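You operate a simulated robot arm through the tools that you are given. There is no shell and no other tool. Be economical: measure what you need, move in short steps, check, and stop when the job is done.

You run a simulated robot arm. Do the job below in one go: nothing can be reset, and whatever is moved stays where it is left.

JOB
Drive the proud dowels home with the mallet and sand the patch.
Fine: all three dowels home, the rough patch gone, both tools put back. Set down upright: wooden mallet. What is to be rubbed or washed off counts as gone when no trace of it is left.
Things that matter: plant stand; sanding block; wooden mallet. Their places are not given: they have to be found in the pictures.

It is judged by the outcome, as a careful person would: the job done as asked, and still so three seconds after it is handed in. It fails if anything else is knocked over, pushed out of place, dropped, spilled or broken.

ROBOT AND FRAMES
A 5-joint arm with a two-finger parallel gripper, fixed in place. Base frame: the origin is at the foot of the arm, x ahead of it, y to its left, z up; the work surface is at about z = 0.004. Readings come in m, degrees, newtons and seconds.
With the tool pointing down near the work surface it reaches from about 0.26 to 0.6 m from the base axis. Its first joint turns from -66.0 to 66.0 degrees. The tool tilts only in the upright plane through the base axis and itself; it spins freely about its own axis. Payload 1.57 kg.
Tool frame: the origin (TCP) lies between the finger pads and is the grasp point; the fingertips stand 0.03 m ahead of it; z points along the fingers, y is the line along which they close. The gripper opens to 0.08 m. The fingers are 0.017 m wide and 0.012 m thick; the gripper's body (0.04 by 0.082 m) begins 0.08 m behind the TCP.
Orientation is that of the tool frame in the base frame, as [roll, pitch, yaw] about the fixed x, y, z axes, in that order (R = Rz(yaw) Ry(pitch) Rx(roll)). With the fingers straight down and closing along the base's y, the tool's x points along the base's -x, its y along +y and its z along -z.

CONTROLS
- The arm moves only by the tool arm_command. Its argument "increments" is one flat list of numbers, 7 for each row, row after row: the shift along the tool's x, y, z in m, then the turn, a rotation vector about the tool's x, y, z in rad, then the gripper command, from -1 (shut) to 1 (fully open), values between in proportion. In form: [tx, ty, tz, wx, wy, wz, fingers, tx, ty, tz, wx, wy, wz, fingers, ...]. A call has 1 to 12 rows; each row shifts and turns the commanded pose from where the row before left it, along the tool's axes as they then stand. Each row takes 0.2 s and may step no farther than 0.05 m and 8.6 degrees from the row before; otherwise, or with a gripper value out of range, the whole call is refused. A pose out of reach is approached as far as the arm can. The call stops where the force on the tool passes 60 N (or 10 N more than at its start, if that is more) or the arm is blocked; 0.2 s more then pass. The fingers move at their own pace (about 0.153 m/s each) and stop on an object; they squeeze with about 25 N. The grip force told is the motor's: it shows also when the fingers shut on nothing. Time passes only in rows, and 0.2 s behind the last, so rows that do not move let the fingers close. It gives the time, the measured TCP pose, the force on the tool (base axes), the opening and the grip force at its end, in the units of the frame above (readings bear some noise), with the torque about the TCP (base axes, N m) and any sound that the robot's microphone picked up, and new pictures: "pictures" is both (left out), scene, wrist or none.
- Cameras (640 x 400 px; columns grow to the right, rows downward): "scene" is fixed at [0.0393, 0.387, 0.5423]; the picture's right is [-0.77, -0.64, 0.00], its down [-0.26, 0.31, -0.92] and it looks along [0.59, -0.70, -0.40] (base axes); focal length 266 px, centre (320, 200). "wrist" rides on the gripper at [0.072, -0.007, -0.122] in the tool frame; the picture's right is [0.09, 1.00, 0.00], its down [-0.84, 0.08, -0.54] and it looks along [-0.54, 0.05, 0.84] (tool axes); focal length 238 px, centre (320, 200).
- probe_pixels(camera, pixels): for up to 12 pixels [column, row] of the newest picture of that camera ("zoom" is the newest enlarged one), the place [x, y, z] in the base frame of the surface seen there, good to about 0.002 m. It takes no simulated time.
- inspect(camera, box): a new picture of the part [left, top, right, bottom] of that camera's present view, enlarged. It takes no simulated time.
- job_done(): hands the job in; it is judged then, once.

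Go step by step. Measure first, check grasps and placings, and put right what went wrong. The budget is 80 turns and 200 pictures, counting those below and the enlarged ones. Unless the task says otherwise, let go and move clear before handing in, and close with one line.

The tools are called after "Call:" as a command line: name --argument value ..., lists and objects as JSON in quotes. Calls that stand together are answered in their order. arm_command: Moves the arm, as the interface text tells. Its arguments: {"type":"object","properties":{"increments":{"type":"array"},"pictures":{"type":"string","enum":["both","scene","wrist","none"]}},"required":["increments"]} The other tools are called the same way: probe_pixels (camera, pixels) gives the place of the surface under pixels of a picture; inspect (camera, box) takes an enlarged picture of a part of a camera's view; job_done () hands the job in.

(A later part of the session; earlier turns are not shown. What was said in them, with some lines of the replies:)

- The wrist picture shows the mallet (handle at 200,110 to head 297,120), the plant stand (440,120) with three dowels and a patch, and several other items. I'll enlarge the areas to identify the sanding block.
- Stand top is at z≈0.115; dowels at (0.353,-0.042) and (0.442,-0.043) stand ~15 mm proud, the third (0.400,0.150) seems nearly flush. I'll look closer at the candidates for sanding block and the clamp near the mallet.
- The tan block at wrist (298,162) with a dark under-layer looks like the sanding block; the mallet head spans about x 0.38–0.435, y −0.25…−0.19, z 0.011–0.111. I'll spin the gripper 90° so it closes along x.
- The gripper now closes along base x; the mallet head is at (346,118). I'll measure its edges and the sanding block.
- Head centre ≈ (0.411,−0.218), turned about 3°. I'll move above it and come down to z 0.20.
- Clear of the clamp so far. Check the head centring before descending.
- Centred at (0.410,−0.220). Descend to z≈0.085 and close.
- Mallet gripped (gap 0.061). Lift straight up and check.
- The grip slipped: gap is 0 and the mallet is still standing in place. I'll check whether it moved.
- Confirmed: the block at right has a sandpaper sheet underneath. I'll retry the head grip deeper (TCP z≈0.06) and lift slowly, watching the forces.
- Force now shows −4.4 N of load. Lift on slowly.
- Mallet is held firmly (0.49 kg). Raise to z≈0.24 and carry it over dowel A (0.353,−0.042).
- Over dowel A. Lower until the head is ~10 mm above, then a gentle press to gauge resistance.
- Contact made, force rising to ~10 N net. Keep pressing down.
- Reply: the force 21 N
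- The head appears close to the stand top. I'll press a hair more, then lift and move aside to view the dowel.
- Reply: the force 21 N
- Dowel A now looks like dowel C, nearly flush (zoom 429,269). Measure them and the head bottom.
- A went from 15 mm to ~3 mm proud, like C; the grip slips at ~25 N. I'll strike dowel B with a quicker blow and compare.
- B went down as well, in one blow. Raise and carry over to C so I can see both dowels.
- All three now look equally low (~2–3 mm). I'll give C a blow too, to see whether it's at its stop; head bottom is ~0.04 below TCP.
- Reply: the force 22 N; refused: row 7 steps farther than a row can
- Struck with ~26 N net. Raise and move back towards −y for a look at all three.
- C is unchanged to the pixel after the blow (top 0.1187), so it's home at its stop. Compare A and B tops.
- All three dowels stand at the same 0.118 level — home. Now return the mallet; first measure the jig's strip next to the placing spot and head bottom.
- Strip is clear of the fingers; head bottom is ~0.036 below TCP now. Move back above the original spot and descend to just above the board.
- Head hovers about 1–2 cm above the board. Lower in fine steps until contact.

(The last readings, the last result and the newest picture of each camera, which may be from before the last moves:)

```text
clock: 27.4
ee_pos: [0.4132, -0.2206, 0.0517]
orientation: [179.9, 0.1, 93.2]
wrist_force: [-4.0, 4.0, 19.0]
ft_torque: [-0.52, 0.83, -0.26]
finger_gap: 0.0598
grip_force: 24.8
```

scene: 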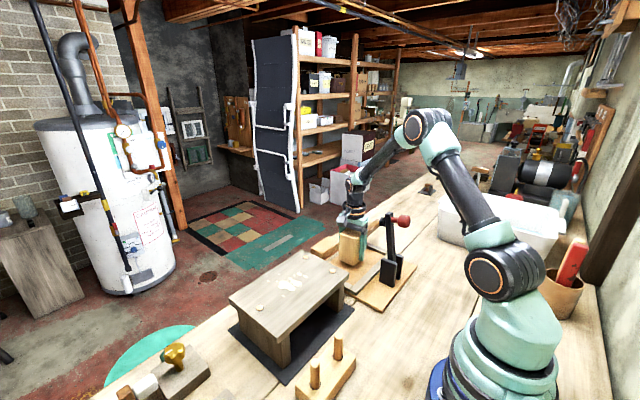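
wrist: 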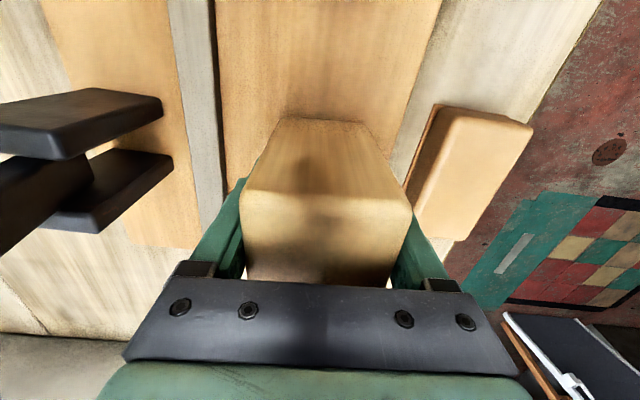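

Contact at 19 N but with a torque, suggesting one corner (−x,−y) touched first. Look closely.

Call:
arm_command --increments '[0, 0, -0.0015, 0, 0, 0, -1]'

Call:
inspect --camera "scene" --box '[310, 200, 410, 280]'

Call:
inspect --camera "wrist" --box '[180, 80, 460, 300]'

```text
clock: 27.8
ee_pos: [0.4133, -0.2193, 0.0508]
orientation: [179.8, 0.0, 93.3]
wrist_force: [3.7, 2.9, 9.1]
ft_torque: [-0.28, 0.24, 0.08]
finger_gap: 0.0598
grip_force: 25.0
```

scene: 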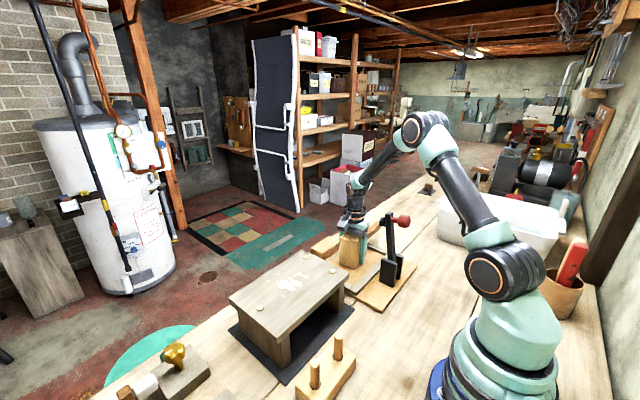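
wrist: 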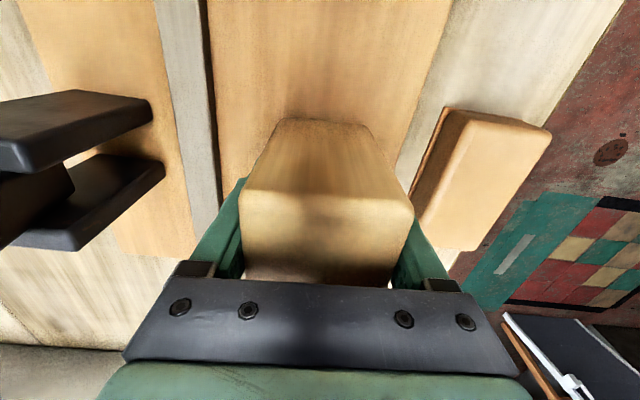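

```text
5.00 times, centred on (360, 240) of scene
```

zoom: 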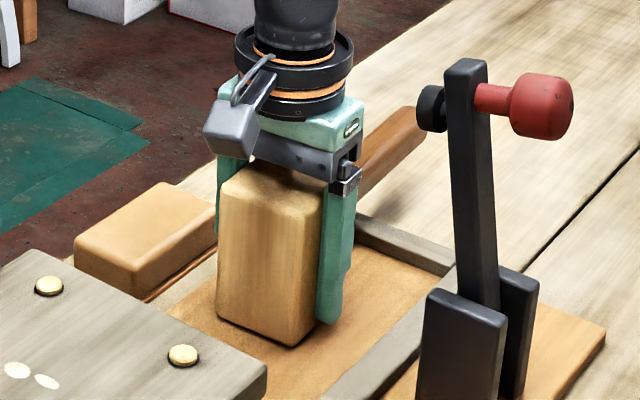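

```text
1.82 times, centred on (320, 190) of wrist
```

zoom: 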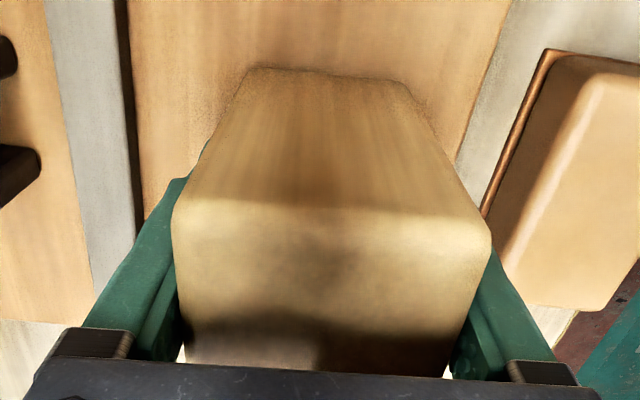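

The head sits on the board with small load. Release gently to 0.07 opening, then rise.

Call:
arm_command --increments '[0, 0, 0, 0, 0, 0, 0.6, 0, 0, 0, 0, 0, 0, 0.8, 0, 0, 0, 0, 0, 0, 0.8, 0, 0, -0.02, 0, 0, 0, 0.8, 0, 0, -0.04, 0, 0, 0, 0.8, 0, 0, -0.04, 0, 0, 0, 0.8, 0, 0, -0.04, 0, 0, 0, 0.8, 0, 0, -0.04, 0, 0, 0, 0.8]'

Call:
inspect --camera "scene" --box '[310, 200, 410, 280]'

Call:
inspect --camera "wrist" --box '[230, 20, 450, 200]'

```text
clock: 29.6
ee_pos: [0.4119, -0.2207, 0.2318]
orientation: [180.0, 0.0, 93.1]
wrist_force: [0.4, 0.2, 0.2]
ft_torque: [-0.01, 0.0, -0.02]
finger_gap: 0.0719
grip_force: 0.1
```

scene: 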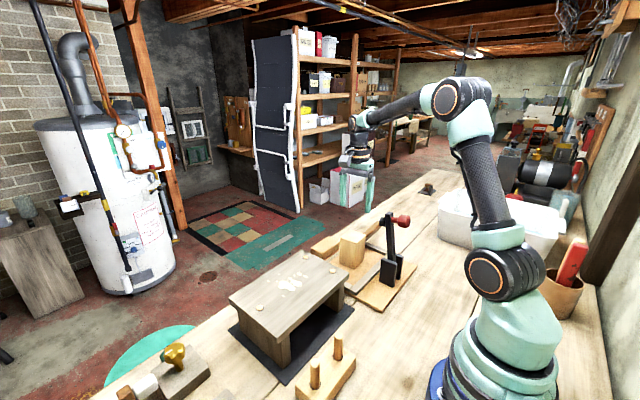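
wrist: 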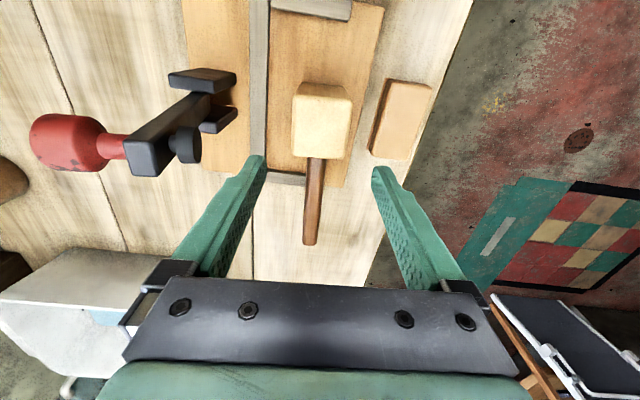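

```text
5.00 times, centred on (360, 240) of scene
```

zoom: 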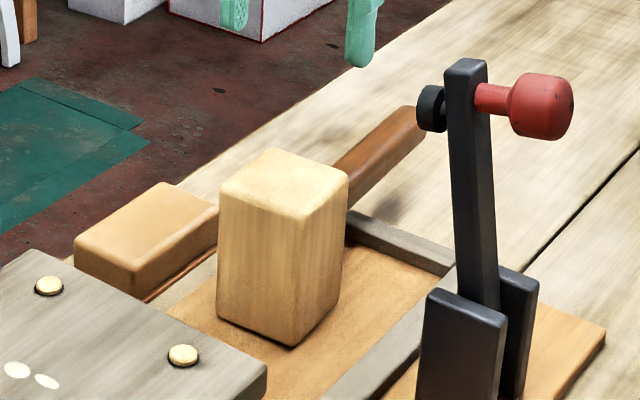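

```text
2.22 times, centred on (340, 110) of wrist
```

zoom: 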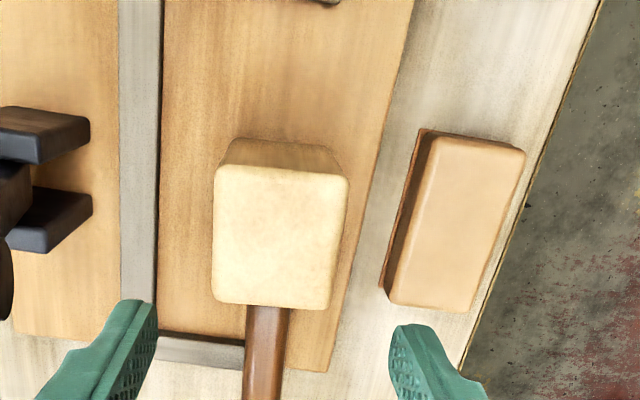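

Mallet is standing upright in its place. Now measure the sanding block at (402,120).

Call:
probe_pixels --camera "wrist" --pixels '[[390, 82], [430, 86], [376, 148], [407, 157], [402, 120], [384, 118], [418, 122], [411, 84], [392, 154], [372, 145], [388, 80]]'

```text
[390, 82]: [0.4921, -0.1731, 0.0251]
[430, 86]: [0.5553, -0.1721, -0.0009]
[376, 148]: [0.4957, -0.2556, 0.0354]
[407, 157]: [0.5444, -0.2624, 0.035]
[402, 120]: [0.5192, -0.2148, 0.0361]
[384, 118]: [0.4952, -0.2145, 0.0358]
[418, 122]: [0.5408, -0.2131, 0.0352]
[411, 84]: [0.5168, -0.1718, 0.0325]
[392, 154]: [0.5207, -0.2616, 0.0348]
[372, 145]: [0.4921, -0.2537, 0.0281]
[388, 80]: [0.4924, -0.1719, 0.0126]
```

Block centre ≈ (0.518,−0.217), 0.05 × 0.09, aligned with the current yaw. Move over and descend to z≈0.09 to check.

Call:
arm_command --increments '[-0.001, 0.0355, 0, 0, 0, 0, 1, -0.001, 0.0355, 0, 0, 0, 0, 1, 0, 0.035, 0, 0, 0, 0, 1, 0, 0, 0.035, 0, 0, 0, 1, 0, 0, 0.035, 0, 0, 0, 1, 0, 0, 0.035, 0, 0, 0, 1, 0, 0, 0.035, 0, 0, 0, 1, 0, 0, 0, 0, 0, 0, 1]'

```text
clock: 31.4
ee_pos: [0.5183, -0.2164, 0.092]
orientation: [-180.0, 0.1, 93.1]
wrist_force: [1.1, 0.3, -0.2]
ft_torque: [0.02, -0.02, -0.01]
finger_gap: 0.0801
grip_force: 0.2
```

scene: 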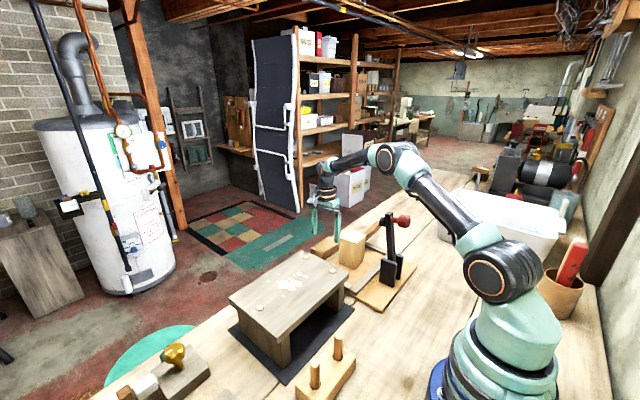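
wrist: 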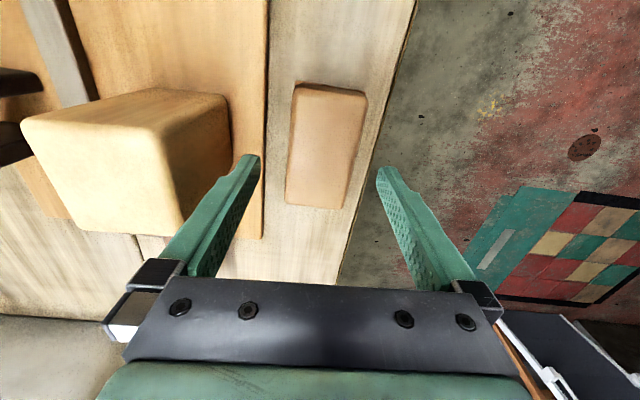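

Fingers straddle the block. Check its alignment once more from this near view.

Call:
probe_pixels --camera "wrist" --pixels '[[299, 120], [357, 120], [291, 180], [345, 180], [330, 96], [315, 203], [325, 150], [293, 90]]'

```text
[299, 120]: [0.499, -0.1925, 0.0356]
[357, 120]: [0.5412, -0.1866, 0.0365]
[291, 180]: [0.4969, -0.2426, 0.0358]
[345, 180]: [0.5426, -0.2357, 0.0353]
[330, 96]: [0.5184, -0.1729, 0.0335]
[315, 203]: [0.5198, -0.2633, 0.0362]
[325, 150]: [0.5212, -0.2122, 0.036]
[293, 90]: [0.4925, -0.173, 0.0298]
```

Well aligned, centre (0.519,−0.217). Descend to z 0.043 and close.

Call:
arm_command --increments '[-0.001, 0.001, 0.03, 0, 0, 0, 1, 0, 0, 0.019, 0, 0, 0, 1, 0, 0, 0, 0, 0, 0, 1, 0, 0, 0, 0, 0, 0, -1, 0, 0, 0, 0, 0, 0, -1, 0, 0, 0, 0, 0, 0, -1]' --pictures "none"

Call:
arm_command --increments '[0, 0, -0.003, 0, 0, 0, -1, 0, 0, -0.005, 0, 0, 0, -1, 0, 0, -0.01, 0, 0, 0, -1, 0, 0, 0, 0, 0, 0, -1]'

```text
clock: 32.8
ee_pos: [0.5189, -0.2168, 0.0424]
orientation: [-179.9, 0.0, 93.2]
wrist_force: [0.1, -1.0, -0.4]
ft_torque: [-0.06, -0.03, 0.01]
finger_gap: 0.0582
grip_force: 25.3
```

```text
clock: 33.8
ee_pos: [0.5178, -0.2166, 0.0613]
orientation: [180.0, -0.1, 93.3]
wrist_force: [0.4, 0.2, -0.7]
ft_torque: [-0.02, 0.0, 0.02]
finger_gap: 0.0582
grip_force: 25.3
```

scene: 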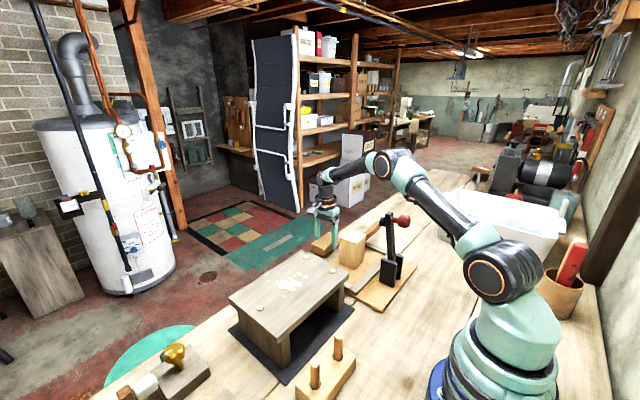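
wrist: 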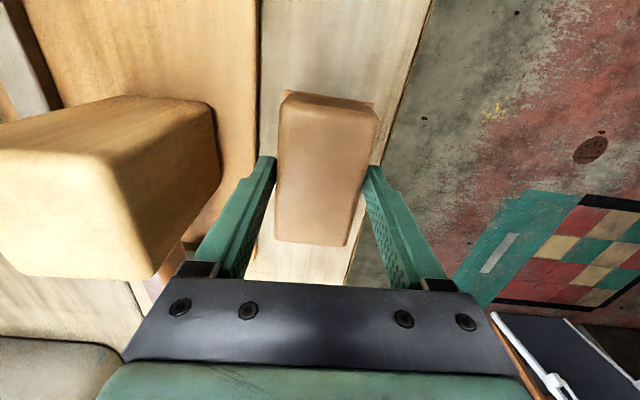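

Block is lifted (gap 0.058). Now map the patch on the stand with an enlarged view.

Call:
inspect --camera "scene" --box '[255, 260, 325, 305]'

Call:
arm_command --increments '[0, 0, -0.04, 0, 0, 0, -1, 0, 0, -0.04, 0, 0, 0, -1, 0, 0, -0.04, 0, 0, 0, -1, 0, 0, -0.03, 0, 0, 0, -1]' --pictures "none"

```text
8.89 times, centred on (290, 282) of scene
```

zoom: 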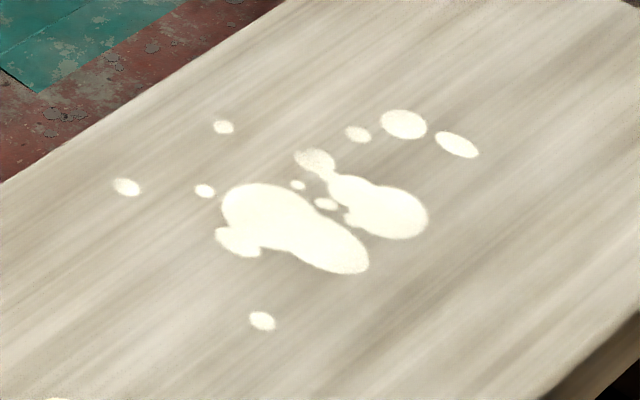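

```text
clock: 34.8
ee_pos: [0.5183, -0.2166, 0.2103]
orientation: [-180.0, 0.1, 93.2]
wrist_force: [-0.2, -0.2, -0.5]
ft_torque: [-0.01, -0.02, 0.0]
finger_gap: 0.0577
grip_force: 24.6
```

Call:
probe_pixels --camera "zoom" --pixels '[[126, 187], [223, 126], [262, 321], [360, 268], [457, 144], [405, 123], [425, 215], [204, 190], [220, 240], [320, 230], [470, 152], [130, 180]]'

```text
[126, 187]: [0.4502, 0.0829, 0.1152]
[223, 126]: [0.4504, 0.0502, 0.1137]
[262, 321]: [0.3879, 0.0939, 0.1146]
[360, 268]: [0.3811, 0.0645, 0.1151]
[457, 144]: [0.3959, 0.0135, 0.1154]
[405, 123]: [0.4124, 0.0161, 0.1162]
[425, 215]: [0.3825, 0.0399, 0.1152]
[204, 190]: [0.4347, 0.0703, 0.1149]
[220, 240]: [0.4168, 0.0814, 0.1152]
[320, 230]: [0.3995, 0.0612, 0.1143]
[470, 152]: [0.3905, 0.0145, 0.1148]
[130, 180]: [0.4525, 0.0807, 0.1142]
```

Patch spans x 0.379–0.455, y 0.010–0.098, clear of the dowels. Carry the block over the patch centre and descend to just above.

Call:
arm_command --increments '[0.0345, -0.011, 0, 0, 0, 0, -1, 0.0345, -0.011, 0, 0, 0, 0, -1, 0.0345, -0.011, 0, 0, 0, 0, -1, 0.0345, -0.011, 0, 0, 0, 0, -1, 0.0345, -0.011, 0, 0, 0, 0, -1, 0.0345, -0.011, 0, 0, 0, 0, -1, 0.0345, -0.011, 0, 0, 0, 0, -1, 0.0345, -0.011, 0, 0, 0, 0, -1, 0, 0, 0.03, 0, 0, 0, -1, 0, 0, 0.02, 0, 0, 0, -1, 0, 0, 0, 0, 0, 0, -1]'

Call:
inspect --camera "scene" --box '[220, 210, 370, 320]'

```text
clock: 37.2
ee_pos: [0.4151, 0.0533, 0.1606]
orientation: [-180.0, -0.1, 93.2]
wrist_force: [-0.2, 0.7, -1.4]
ft_torque: [0.0, 0.01, 0.02]
finger_gap: 0.0578
grip_force: 24.2
```

scene: 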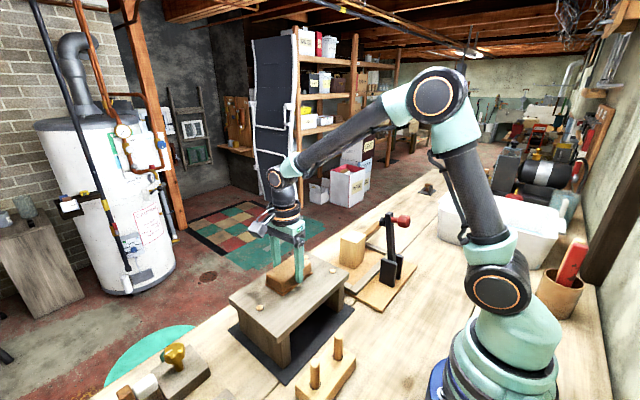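
wrist: 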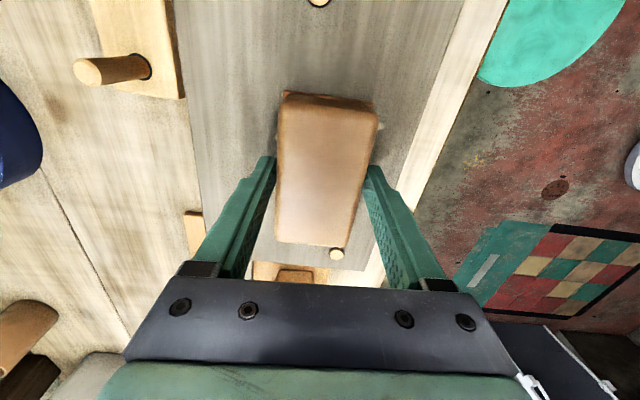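

```text
3.64 times, centred on (295, 265) of scene
```

zoom: 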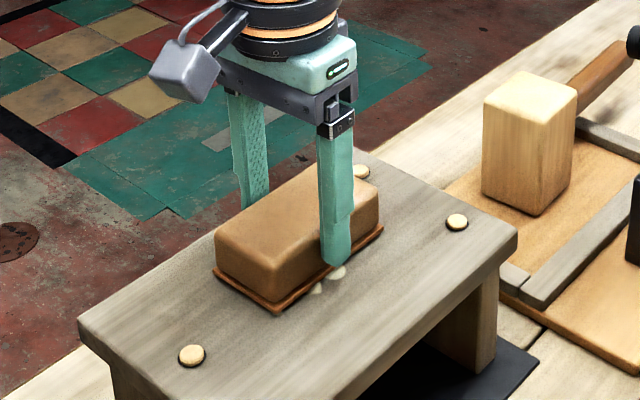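

Block hovers ~7 mm above the patch. Lower to light contact.

Call:
arm_command --increments '[0, 0, 0.004, 0, 0, 0, -1, 0, 0, 0.003, 0, 0, 0, -1, 0, 0, 0.002, 0, 0, 0, -1]' --pictures "none"

```text
clock: 38.0
ee_pos: [0.4137, 0.0541, 0.1527]
orientation: [179.7, 0.0, 93.1]
wrist_force: [2.0, -3.2, 21.5]
ft_torque: [-0.05, 0.18, -0.29]
finger_gap: 0.0575
grip_force: 25.1
```

Contact with 21 N; back off 1 mm and rub with strokes along x and y.

Call:
arm_command --increments '[0, 0.01, -0.001, 0, 0, 0, -1, 0, 0.014, 0, 0, 0, 0, -1, 0, -0.022, 0, 0, 0, 0, -1, 0, -0.022, 0, 0, 0, 0, -1, 0.02, 0, 0, 0, 0, 0, -1, 0, 0.022, 0, 0, 0, 0, -1, 0, 0.022, 0, 0, 0, 0, -1, -0.02, 0, 0, 0, 0, 0, -1, -0.02, 0, 0, 0, 0, 0, -1, 0, -0.022, 0, 0, 0, 0, -1, 0, -0.022, 0, 0, 0, 0, -1, 0.02, 0.02, 0, 0, 0, 0, -1]' --pictures "scene"

Call:
inspect --camera "scene" --box '[220, 210, 370, 320]'

```text
clock: 40.6
ee_pos: [0.4147, 0.0548, 0.1535]
orientation: [-180.0, 0.0, 93.2]
wrist_force: [0.1, 0.1, -0.5]
ft_torque: [-0.01, 0.01, 0.0]
finger_gap: 0.0574
grip_force: 25.3
```

scene: 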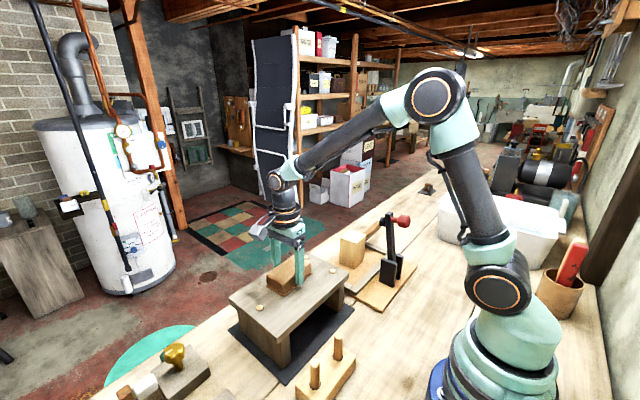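

```text
3.64 times, centred on (295, 265) of scene
```

zoom: 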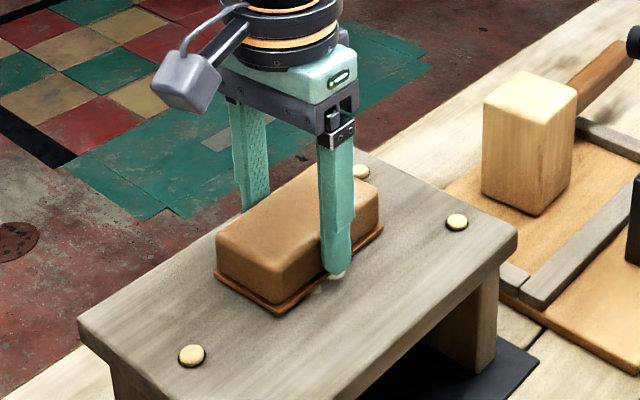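

Contact was lost (force −0.5 N). Press down ~1.5 mm and repeat the strokes.

Call:
arm_command --increments '[0, 0, 0.0012, 0, 0, 0, -1, 0, 0, 0.0006, 0, 0, 0, -1]' --pictures "none"

```text
clock: 41.2
ee_pos: [0.4141, 0.0544, 0.1517]
orientation: [-180.0, 0.0, 93.1]
wrist_force: [-0.5, 0.5, 1.0]
ft_torque: [-0.03, 0.07, -0.04]
finger_gap: 0.0574
grip_force: 24.9
```

Call:
arm_command --increments '[0, 0, 0.0008, 0, 0, 0, -1, 0, 0.022, 0.0002, 0, 0, 0, -1, 0, -0.022, 0, 0, 0, 0, -1, 0, -0.022, 0, 0, 0, 0, -1, 0.02, 0, 0, 0, 0, 0, -1, 0, 0.022, 0, 0, 0, 0, -1, 0, 0.022, 0, 0, 0, 0, -1, -0.02, 0, 0, 0, 0, 0, -1, -0.02, 0, 0, 0, 0, 0, -1, 0, -0.022, 0, 0, 0, 0, -1, 0, -0.022, 0, 0, 0, 0, -1, 0.02, 0, 0, 0, 0, 0, -1]' --pictures "scene"

Call:
inspect --camera "scene" --box '[220, 210, 370, 320]'

```text
clock: 43.8
ee_pos: [0.3928, 0.0508, 0.1492]
orientation: [180.0, 0.0, 93.1]
wrist_force: [1.1, -9.0, 19.5]
ft_torque: [-0.15, 0.0, -0.04]
finger_gap: 0.0579
grip_force: 25.2
```

scene: 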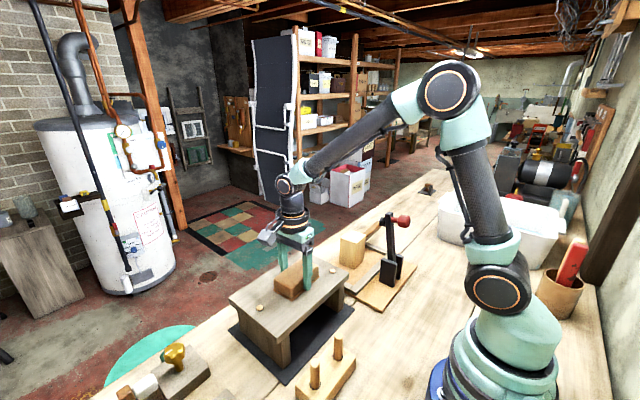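

```text
3.64 times, centred on (295, 265) of scene
```

zoom: 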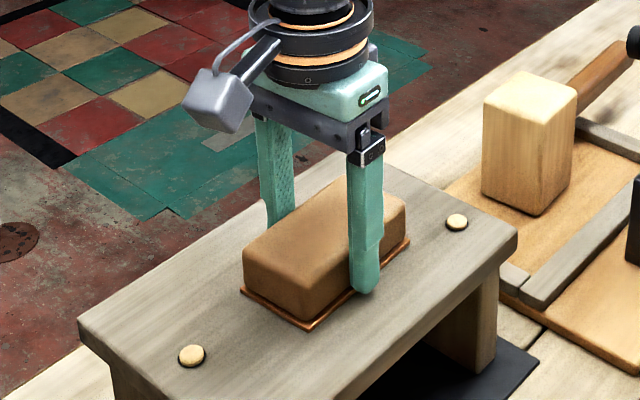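

Good contact (~20 N). Lift to see what's left of the patch.

Call:
arm_command --increments '[0, 0, -0.02, 0, 0, 0, -1, 0, 0, -0.04, 0, 0, 0, -1, -0.03, 0.02, -0.04, 0, 0, 0, -1, -0.03, 0.02, 0, 0, 0, 0, -1]'

Call:
inspect --camera "scene" --box '[225, 240, 360, 330]'

Call:
inspect --camera "scene" --box '[255, 260, 325, 305]'

```text
refused: row 3 steps farther than a row can; nothing moved
```

```text
4.44 times, centred on (292, 285) of scene
```

zoom: 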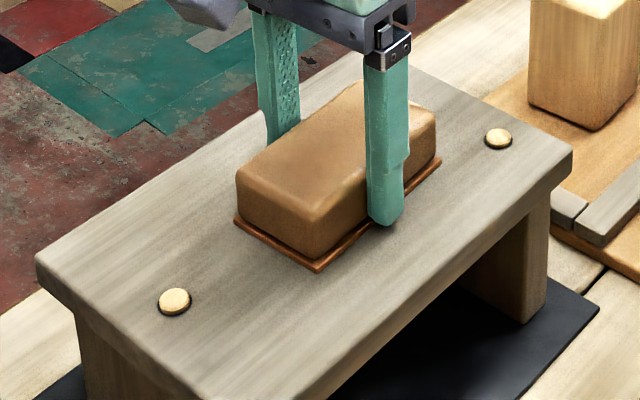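

```text
8.89 times, centred on (290, 282) of scene
```

zoom: 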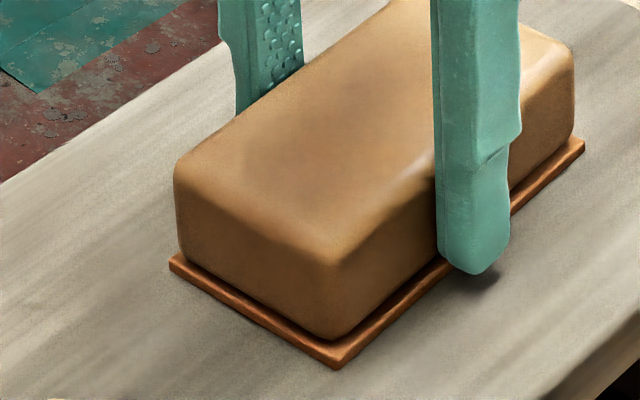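

Call:
arm_command --increments '[0, 0, -0.02, 0, 0, 0, -1, 0, 0, -0.04, 0, 0, 0, -1, 0, 0, -0.04, 0, 0, 0, -1, -0.03, 0.02, 0, 0, 0, 0, -1, -0.03, 0.02, 0, 0, 0, 0, -1, 0, 0, 0, 0, 0, 0, -1]'

Call:
inspect --camera "scene" --box '[225, 240, 360, 330]'

Call:
inspect --camera "scene" --box '[255, 260, 325, 305]'

```text
clock: 45.2
ee_pos: [0.4367, -0.006, 0.2502]
orientation: [-180.0, -0.1, 93.3]
wrist_force: [0.5, 0.4, -1.5]
ft_torque: [0.04, 0.01, -0.02]
finger_gap: 0.0576
grip_force: 25.0
```

scene: 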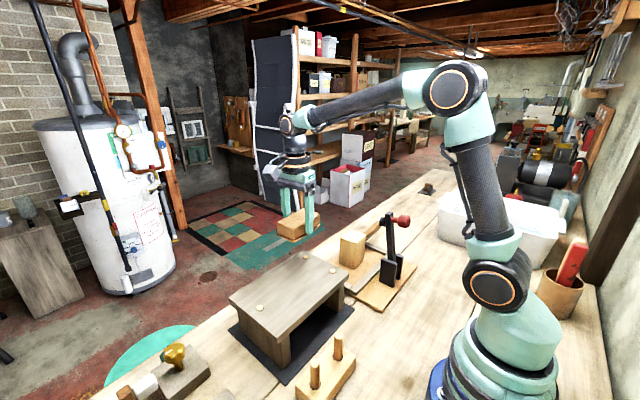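
wrist: 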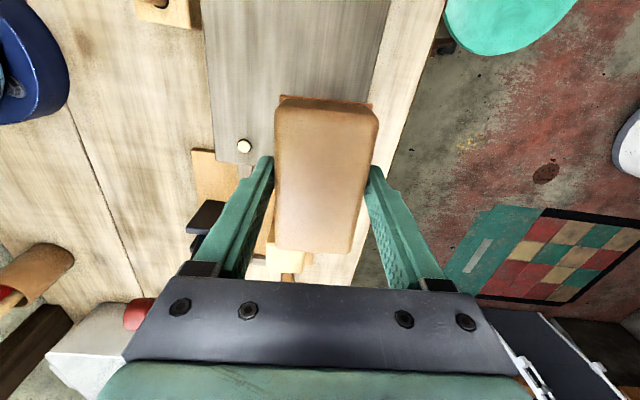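

```text
4.44 times, centred on (292, 285) of scene
```

zoom: 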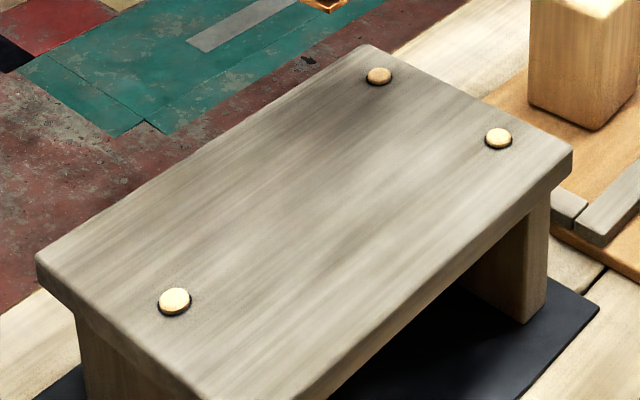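

```text
8.89 times, centred on (290, 282) of scene
```

zoom: 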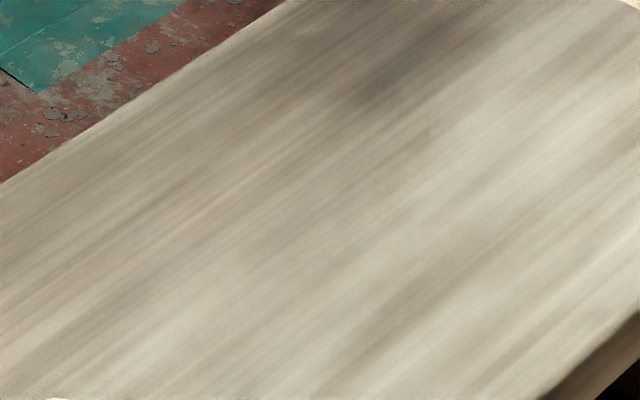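

The patch appears gone, dowels unchanged. Carry the block back above its spot and recheck the stand without the shadow.

Call:
arm_command --increments '[-0.0307, 0.01, 0, 0, 0, 0, -1, -0.0307, 0.01, 0, 0, 0, 0, -1, -0.0307, 0.01, 0, 0, 0, 0, -1, -0.0307, 0.01, 0, 0, 0, 0, -1, -0.0307, 0.01, 0, 0, 0, 0, -1, -0.0307, 0.01, 0, 0, 0, 0, -1, -0.0307, 0.01, 0, 0, 0, 0, -1, 0, 0, 0, 0, 0, 0, -1]'

Call:
inspect --camera "scene" --box '[225, 240, 360, 330]'

Call:
inspect --camera "scene" --box '[255, 260, 325, 305]'

```text
clock: 47.0
ee_pos: [0.5175, -0.2153, 0.2489]
orientation: [180.0, 0.0, 93.3]
wrist_force: [0.0, 0.7, -1.2]
ft_torque: [-0.01, 0.02, 0.03]
finger_gap: 0.0574
grip_force: 25.0
```

scene: 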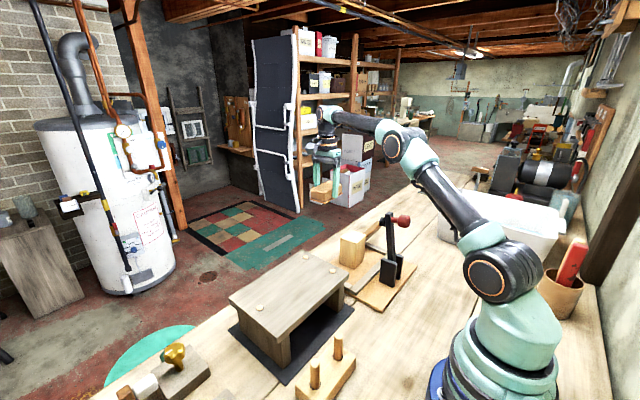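
wrist: 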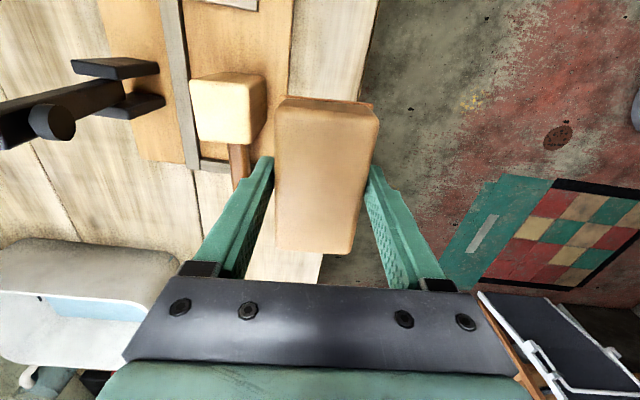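

```text
4.44 times, centred on (292, 285) of scene
```

zoom: 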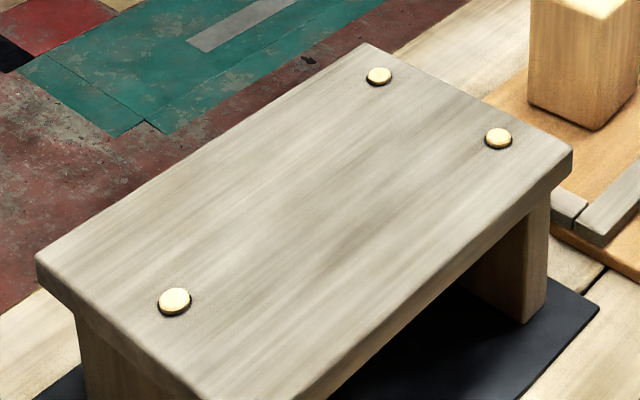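

```text
8.89 times, centred on (290, 282) of scene
```

zoom: 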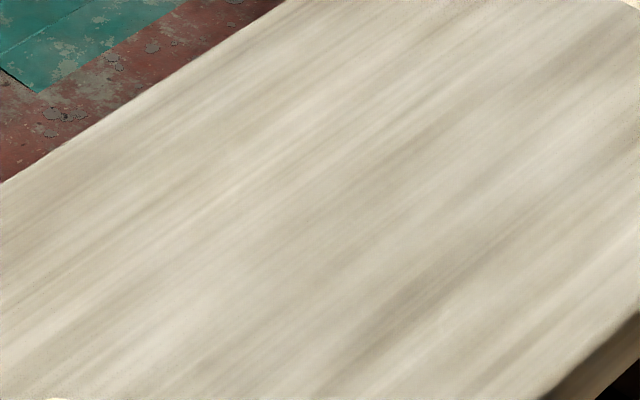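

No trace of the patch. Now lower the block onto its original spot.

Call:
arm_command --increments '[-0.0015, 0.0013, 0.04, 0, 0, 0, -1, 0, 0, 0.04, 0, 0, 0, -1, 0, 0, 0.04, 0, 0, 0, -1, 0, 0, 0.04, 0, 0, 0, -1, 0, 0, 0.03, 0, 0, 0, -1, 0, 0, 0.012, 0, 0, 0, -1, 0, 0, 0.005, 0, 0, 0, -1, 0, 0, 0.002, 0, 0, 0, -1]'

Call:
inspect --camera "scene" --box '[290, 190, 390, 270]'

```text
clock: 48.8
ee_pos: [0.5189, -0.2183, 0.0392]
orientation: [-180.0, 0.0, 93.2]
wrist_force: [-0.9, 0.0, -0.9]
ft_torque: [0.04, 0.01, -0.03]
finger_gap: 0.0577
grip_force: 25.1
```

scene: 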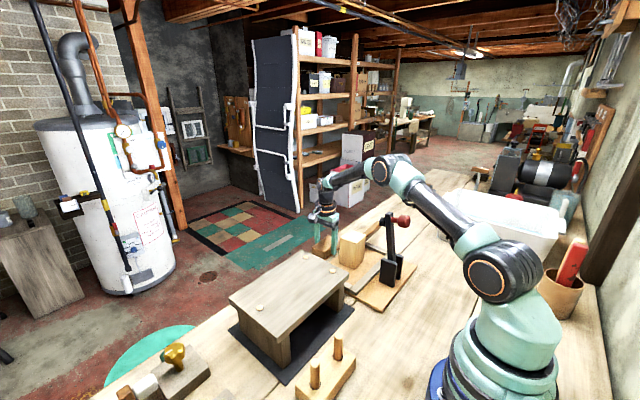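
wrist: 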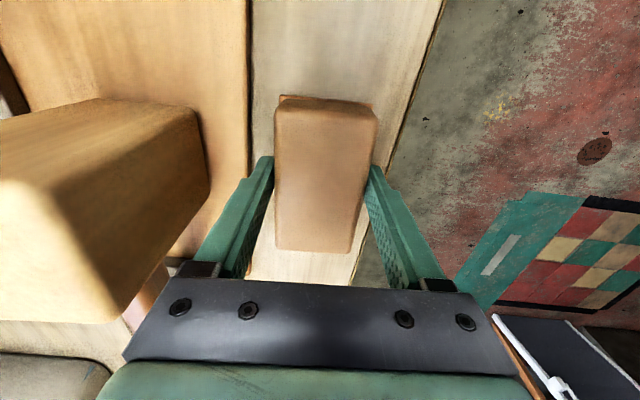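

```text
5.00 times, centred on (340, 230) of scene
```

zoom: 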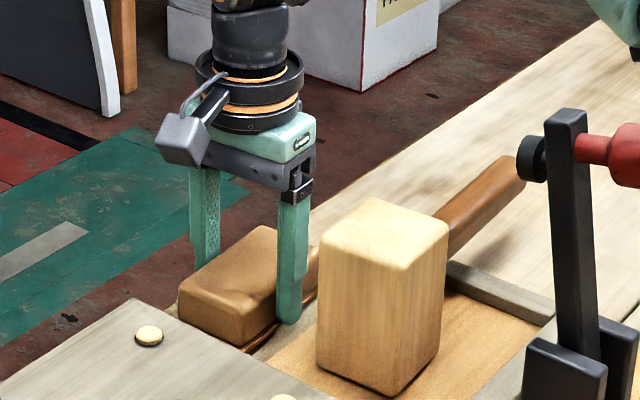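

No contact yet; lower in small steps.

Call:
arm_command --increments '[0, 0, 0.0015, 0, 0, 0, -1, 0, 0, 0.001, 0, 0, 0, -1]' --pictures "none"

```text
clock: 49.4
ee_pos: [0.5184, -0.2173, 0.0379]
orientation: [-180.0, -0.1, 93.2]
wrist_force: [0.8, -0.1, -1.6]
ft_torque: [-0.01, 0.04, 0.0]
finger_gap: 0.0575
grip_force: 25.5
```

Call:
arm_command --increments '[0, 0, 0.001, 0, 0, 0, -1, 0, 0, 0.001, 0, 0, 0, -1]' --pictures "none"

```text
clock: 50.0
ee_pos: [0.5199, -0.2164, 0.0365]
orientation: [180.0, 0.0, 93.3]
wrist_force: [0.2, 0.3, -1.4]
ft_torque: [0.04, 0.03, 0.02]
finger_gap: 0.0576
grip_force: 24.9
```

Call:
arm_command --increments '[0, 0, 0.001, 0, 0, 0, -1, 0, 0, 0.0008, 0, 0, 0, -1]' --pictures "wrist"

Call:
inspect --camera "scene" --box '[305, 220, 365, 260]'

Call:
probe_pixels --camera "wrist" --pixels '[[325, 150], [325, 220], [390, 90], [262, 90], [320, 50], [280, 98]]'

```text
clock: 50.6
ee_pos: [0.52, -0.2172, 0.0362]
orientation: [179.9, 0.0, 93.2]
wrist_force: [-6.8, 4.0, 13.6]
ft_torque: [0.27, 0.24, 0.09]
finger_gap: 0.0575
grip_force: 25.4
```

wrist: 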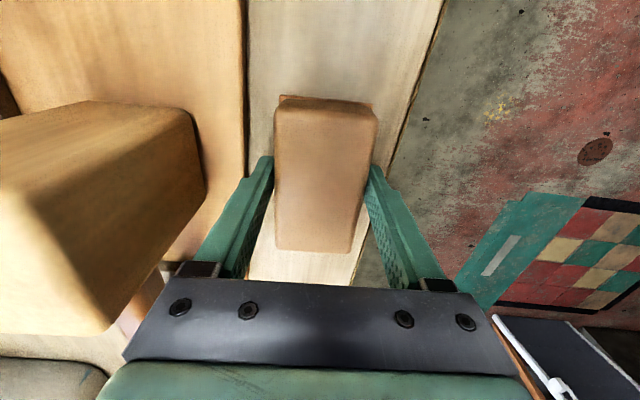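

```text
10.00 times, centred on (335, 240) of scene
```

zoom: 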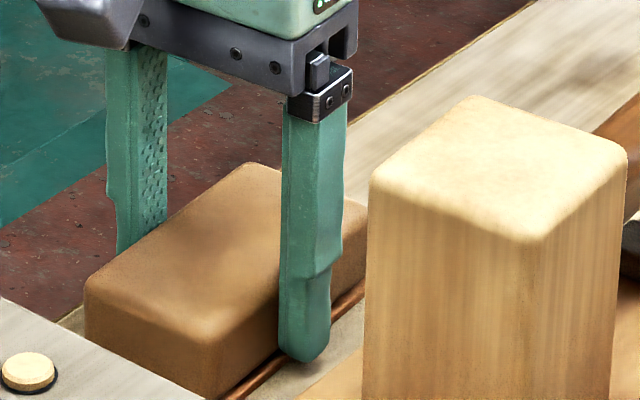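

```text
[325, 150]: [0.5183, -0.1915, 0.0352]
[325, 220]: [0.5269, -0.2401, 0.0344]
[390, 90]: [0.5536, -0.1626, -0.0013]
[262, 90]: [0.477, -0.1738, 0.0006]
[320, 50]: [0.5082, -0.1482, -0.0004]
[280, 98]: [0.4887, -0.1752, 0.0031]
```

Contact made, block top at 0.035 as originally. Release and rise clear.

Call:
arm_command --increments '[0, 0, -0.001, 0, 0, 0, -0.2, 0, 0, 0, 0, 0, 0, 0.8, 0, 0, 0, 0, 0, 0, 0.8, 0, 0, -0.01, 0, 0, 0, 0.8, 0, 0, -0.04, 0, 0, 0, 0.8, 0, 0, -0.04, 0, 0, 0, 0.8, 0, 0, -0.04, 0, 0, 0, 0.8, 0, 0, -0.04, 0, 0, 0, 0.8, 0, 0, -0.04, 0, 0, 0, 0.8]'

Call:
inspect --camera "scene" --box '[220, 200, 420, 325]'

Call:
inspect --camera "wrist" --box '[130, 0, 430, 190]'

```text
clock: 52.6
ee_pos: [0.5208, -0.2179, 0.2471]
orientation: [179.9, -0.1, 93.2]
wrist_force: [0.4, -0.6, -0.3]
ft_torque: [0.0, 0.0, -0.03]
finger_gap: 0.0719
grip_force: 0.1
```

scene: 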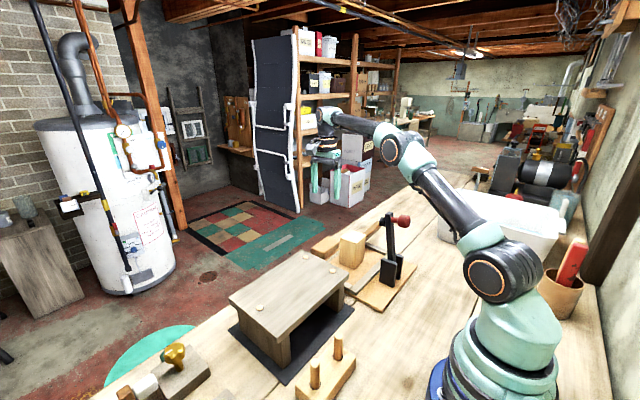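
wrist: 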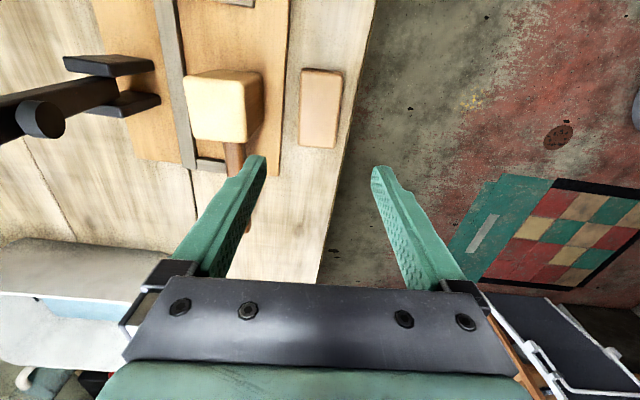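

```text
3.20 times, centred on (320, 262) of scene
```

zoom: 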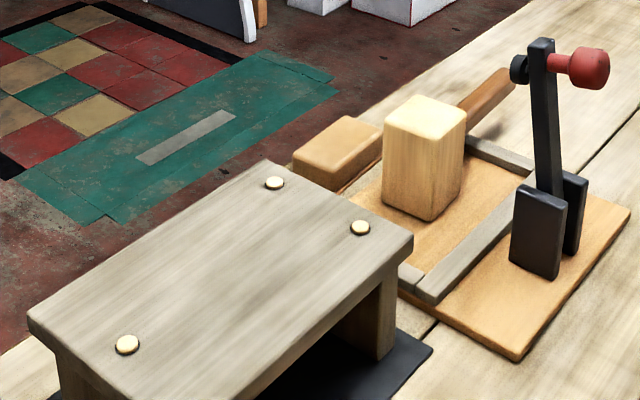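

```text
2.11 times, centred on (280, 95) of wrist
```

zoom: 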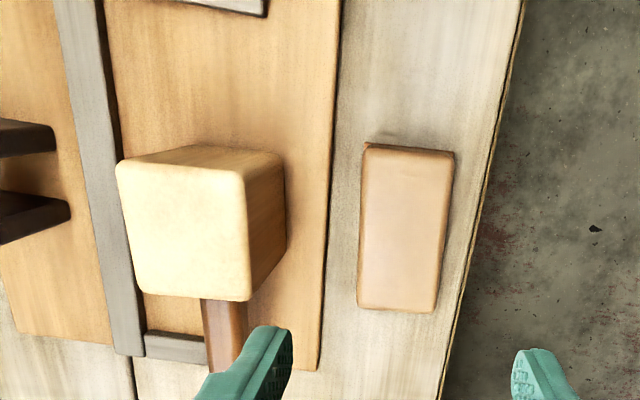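

The pictures show all three dowels at the same seated level, no trace of the patch, the mallet upright and the sanding block back in its place. The gripper is clear, so I'm handing in.

Call:
job_done

```text
The job is handed in.
```

The job is handed in: all three dowels sit at the same level (about 3–4 mm above the top; the third didn't move under a blow, so I took that as home). No trace of the patch shows, and the mallet (upright) and sanding block are back in their places.
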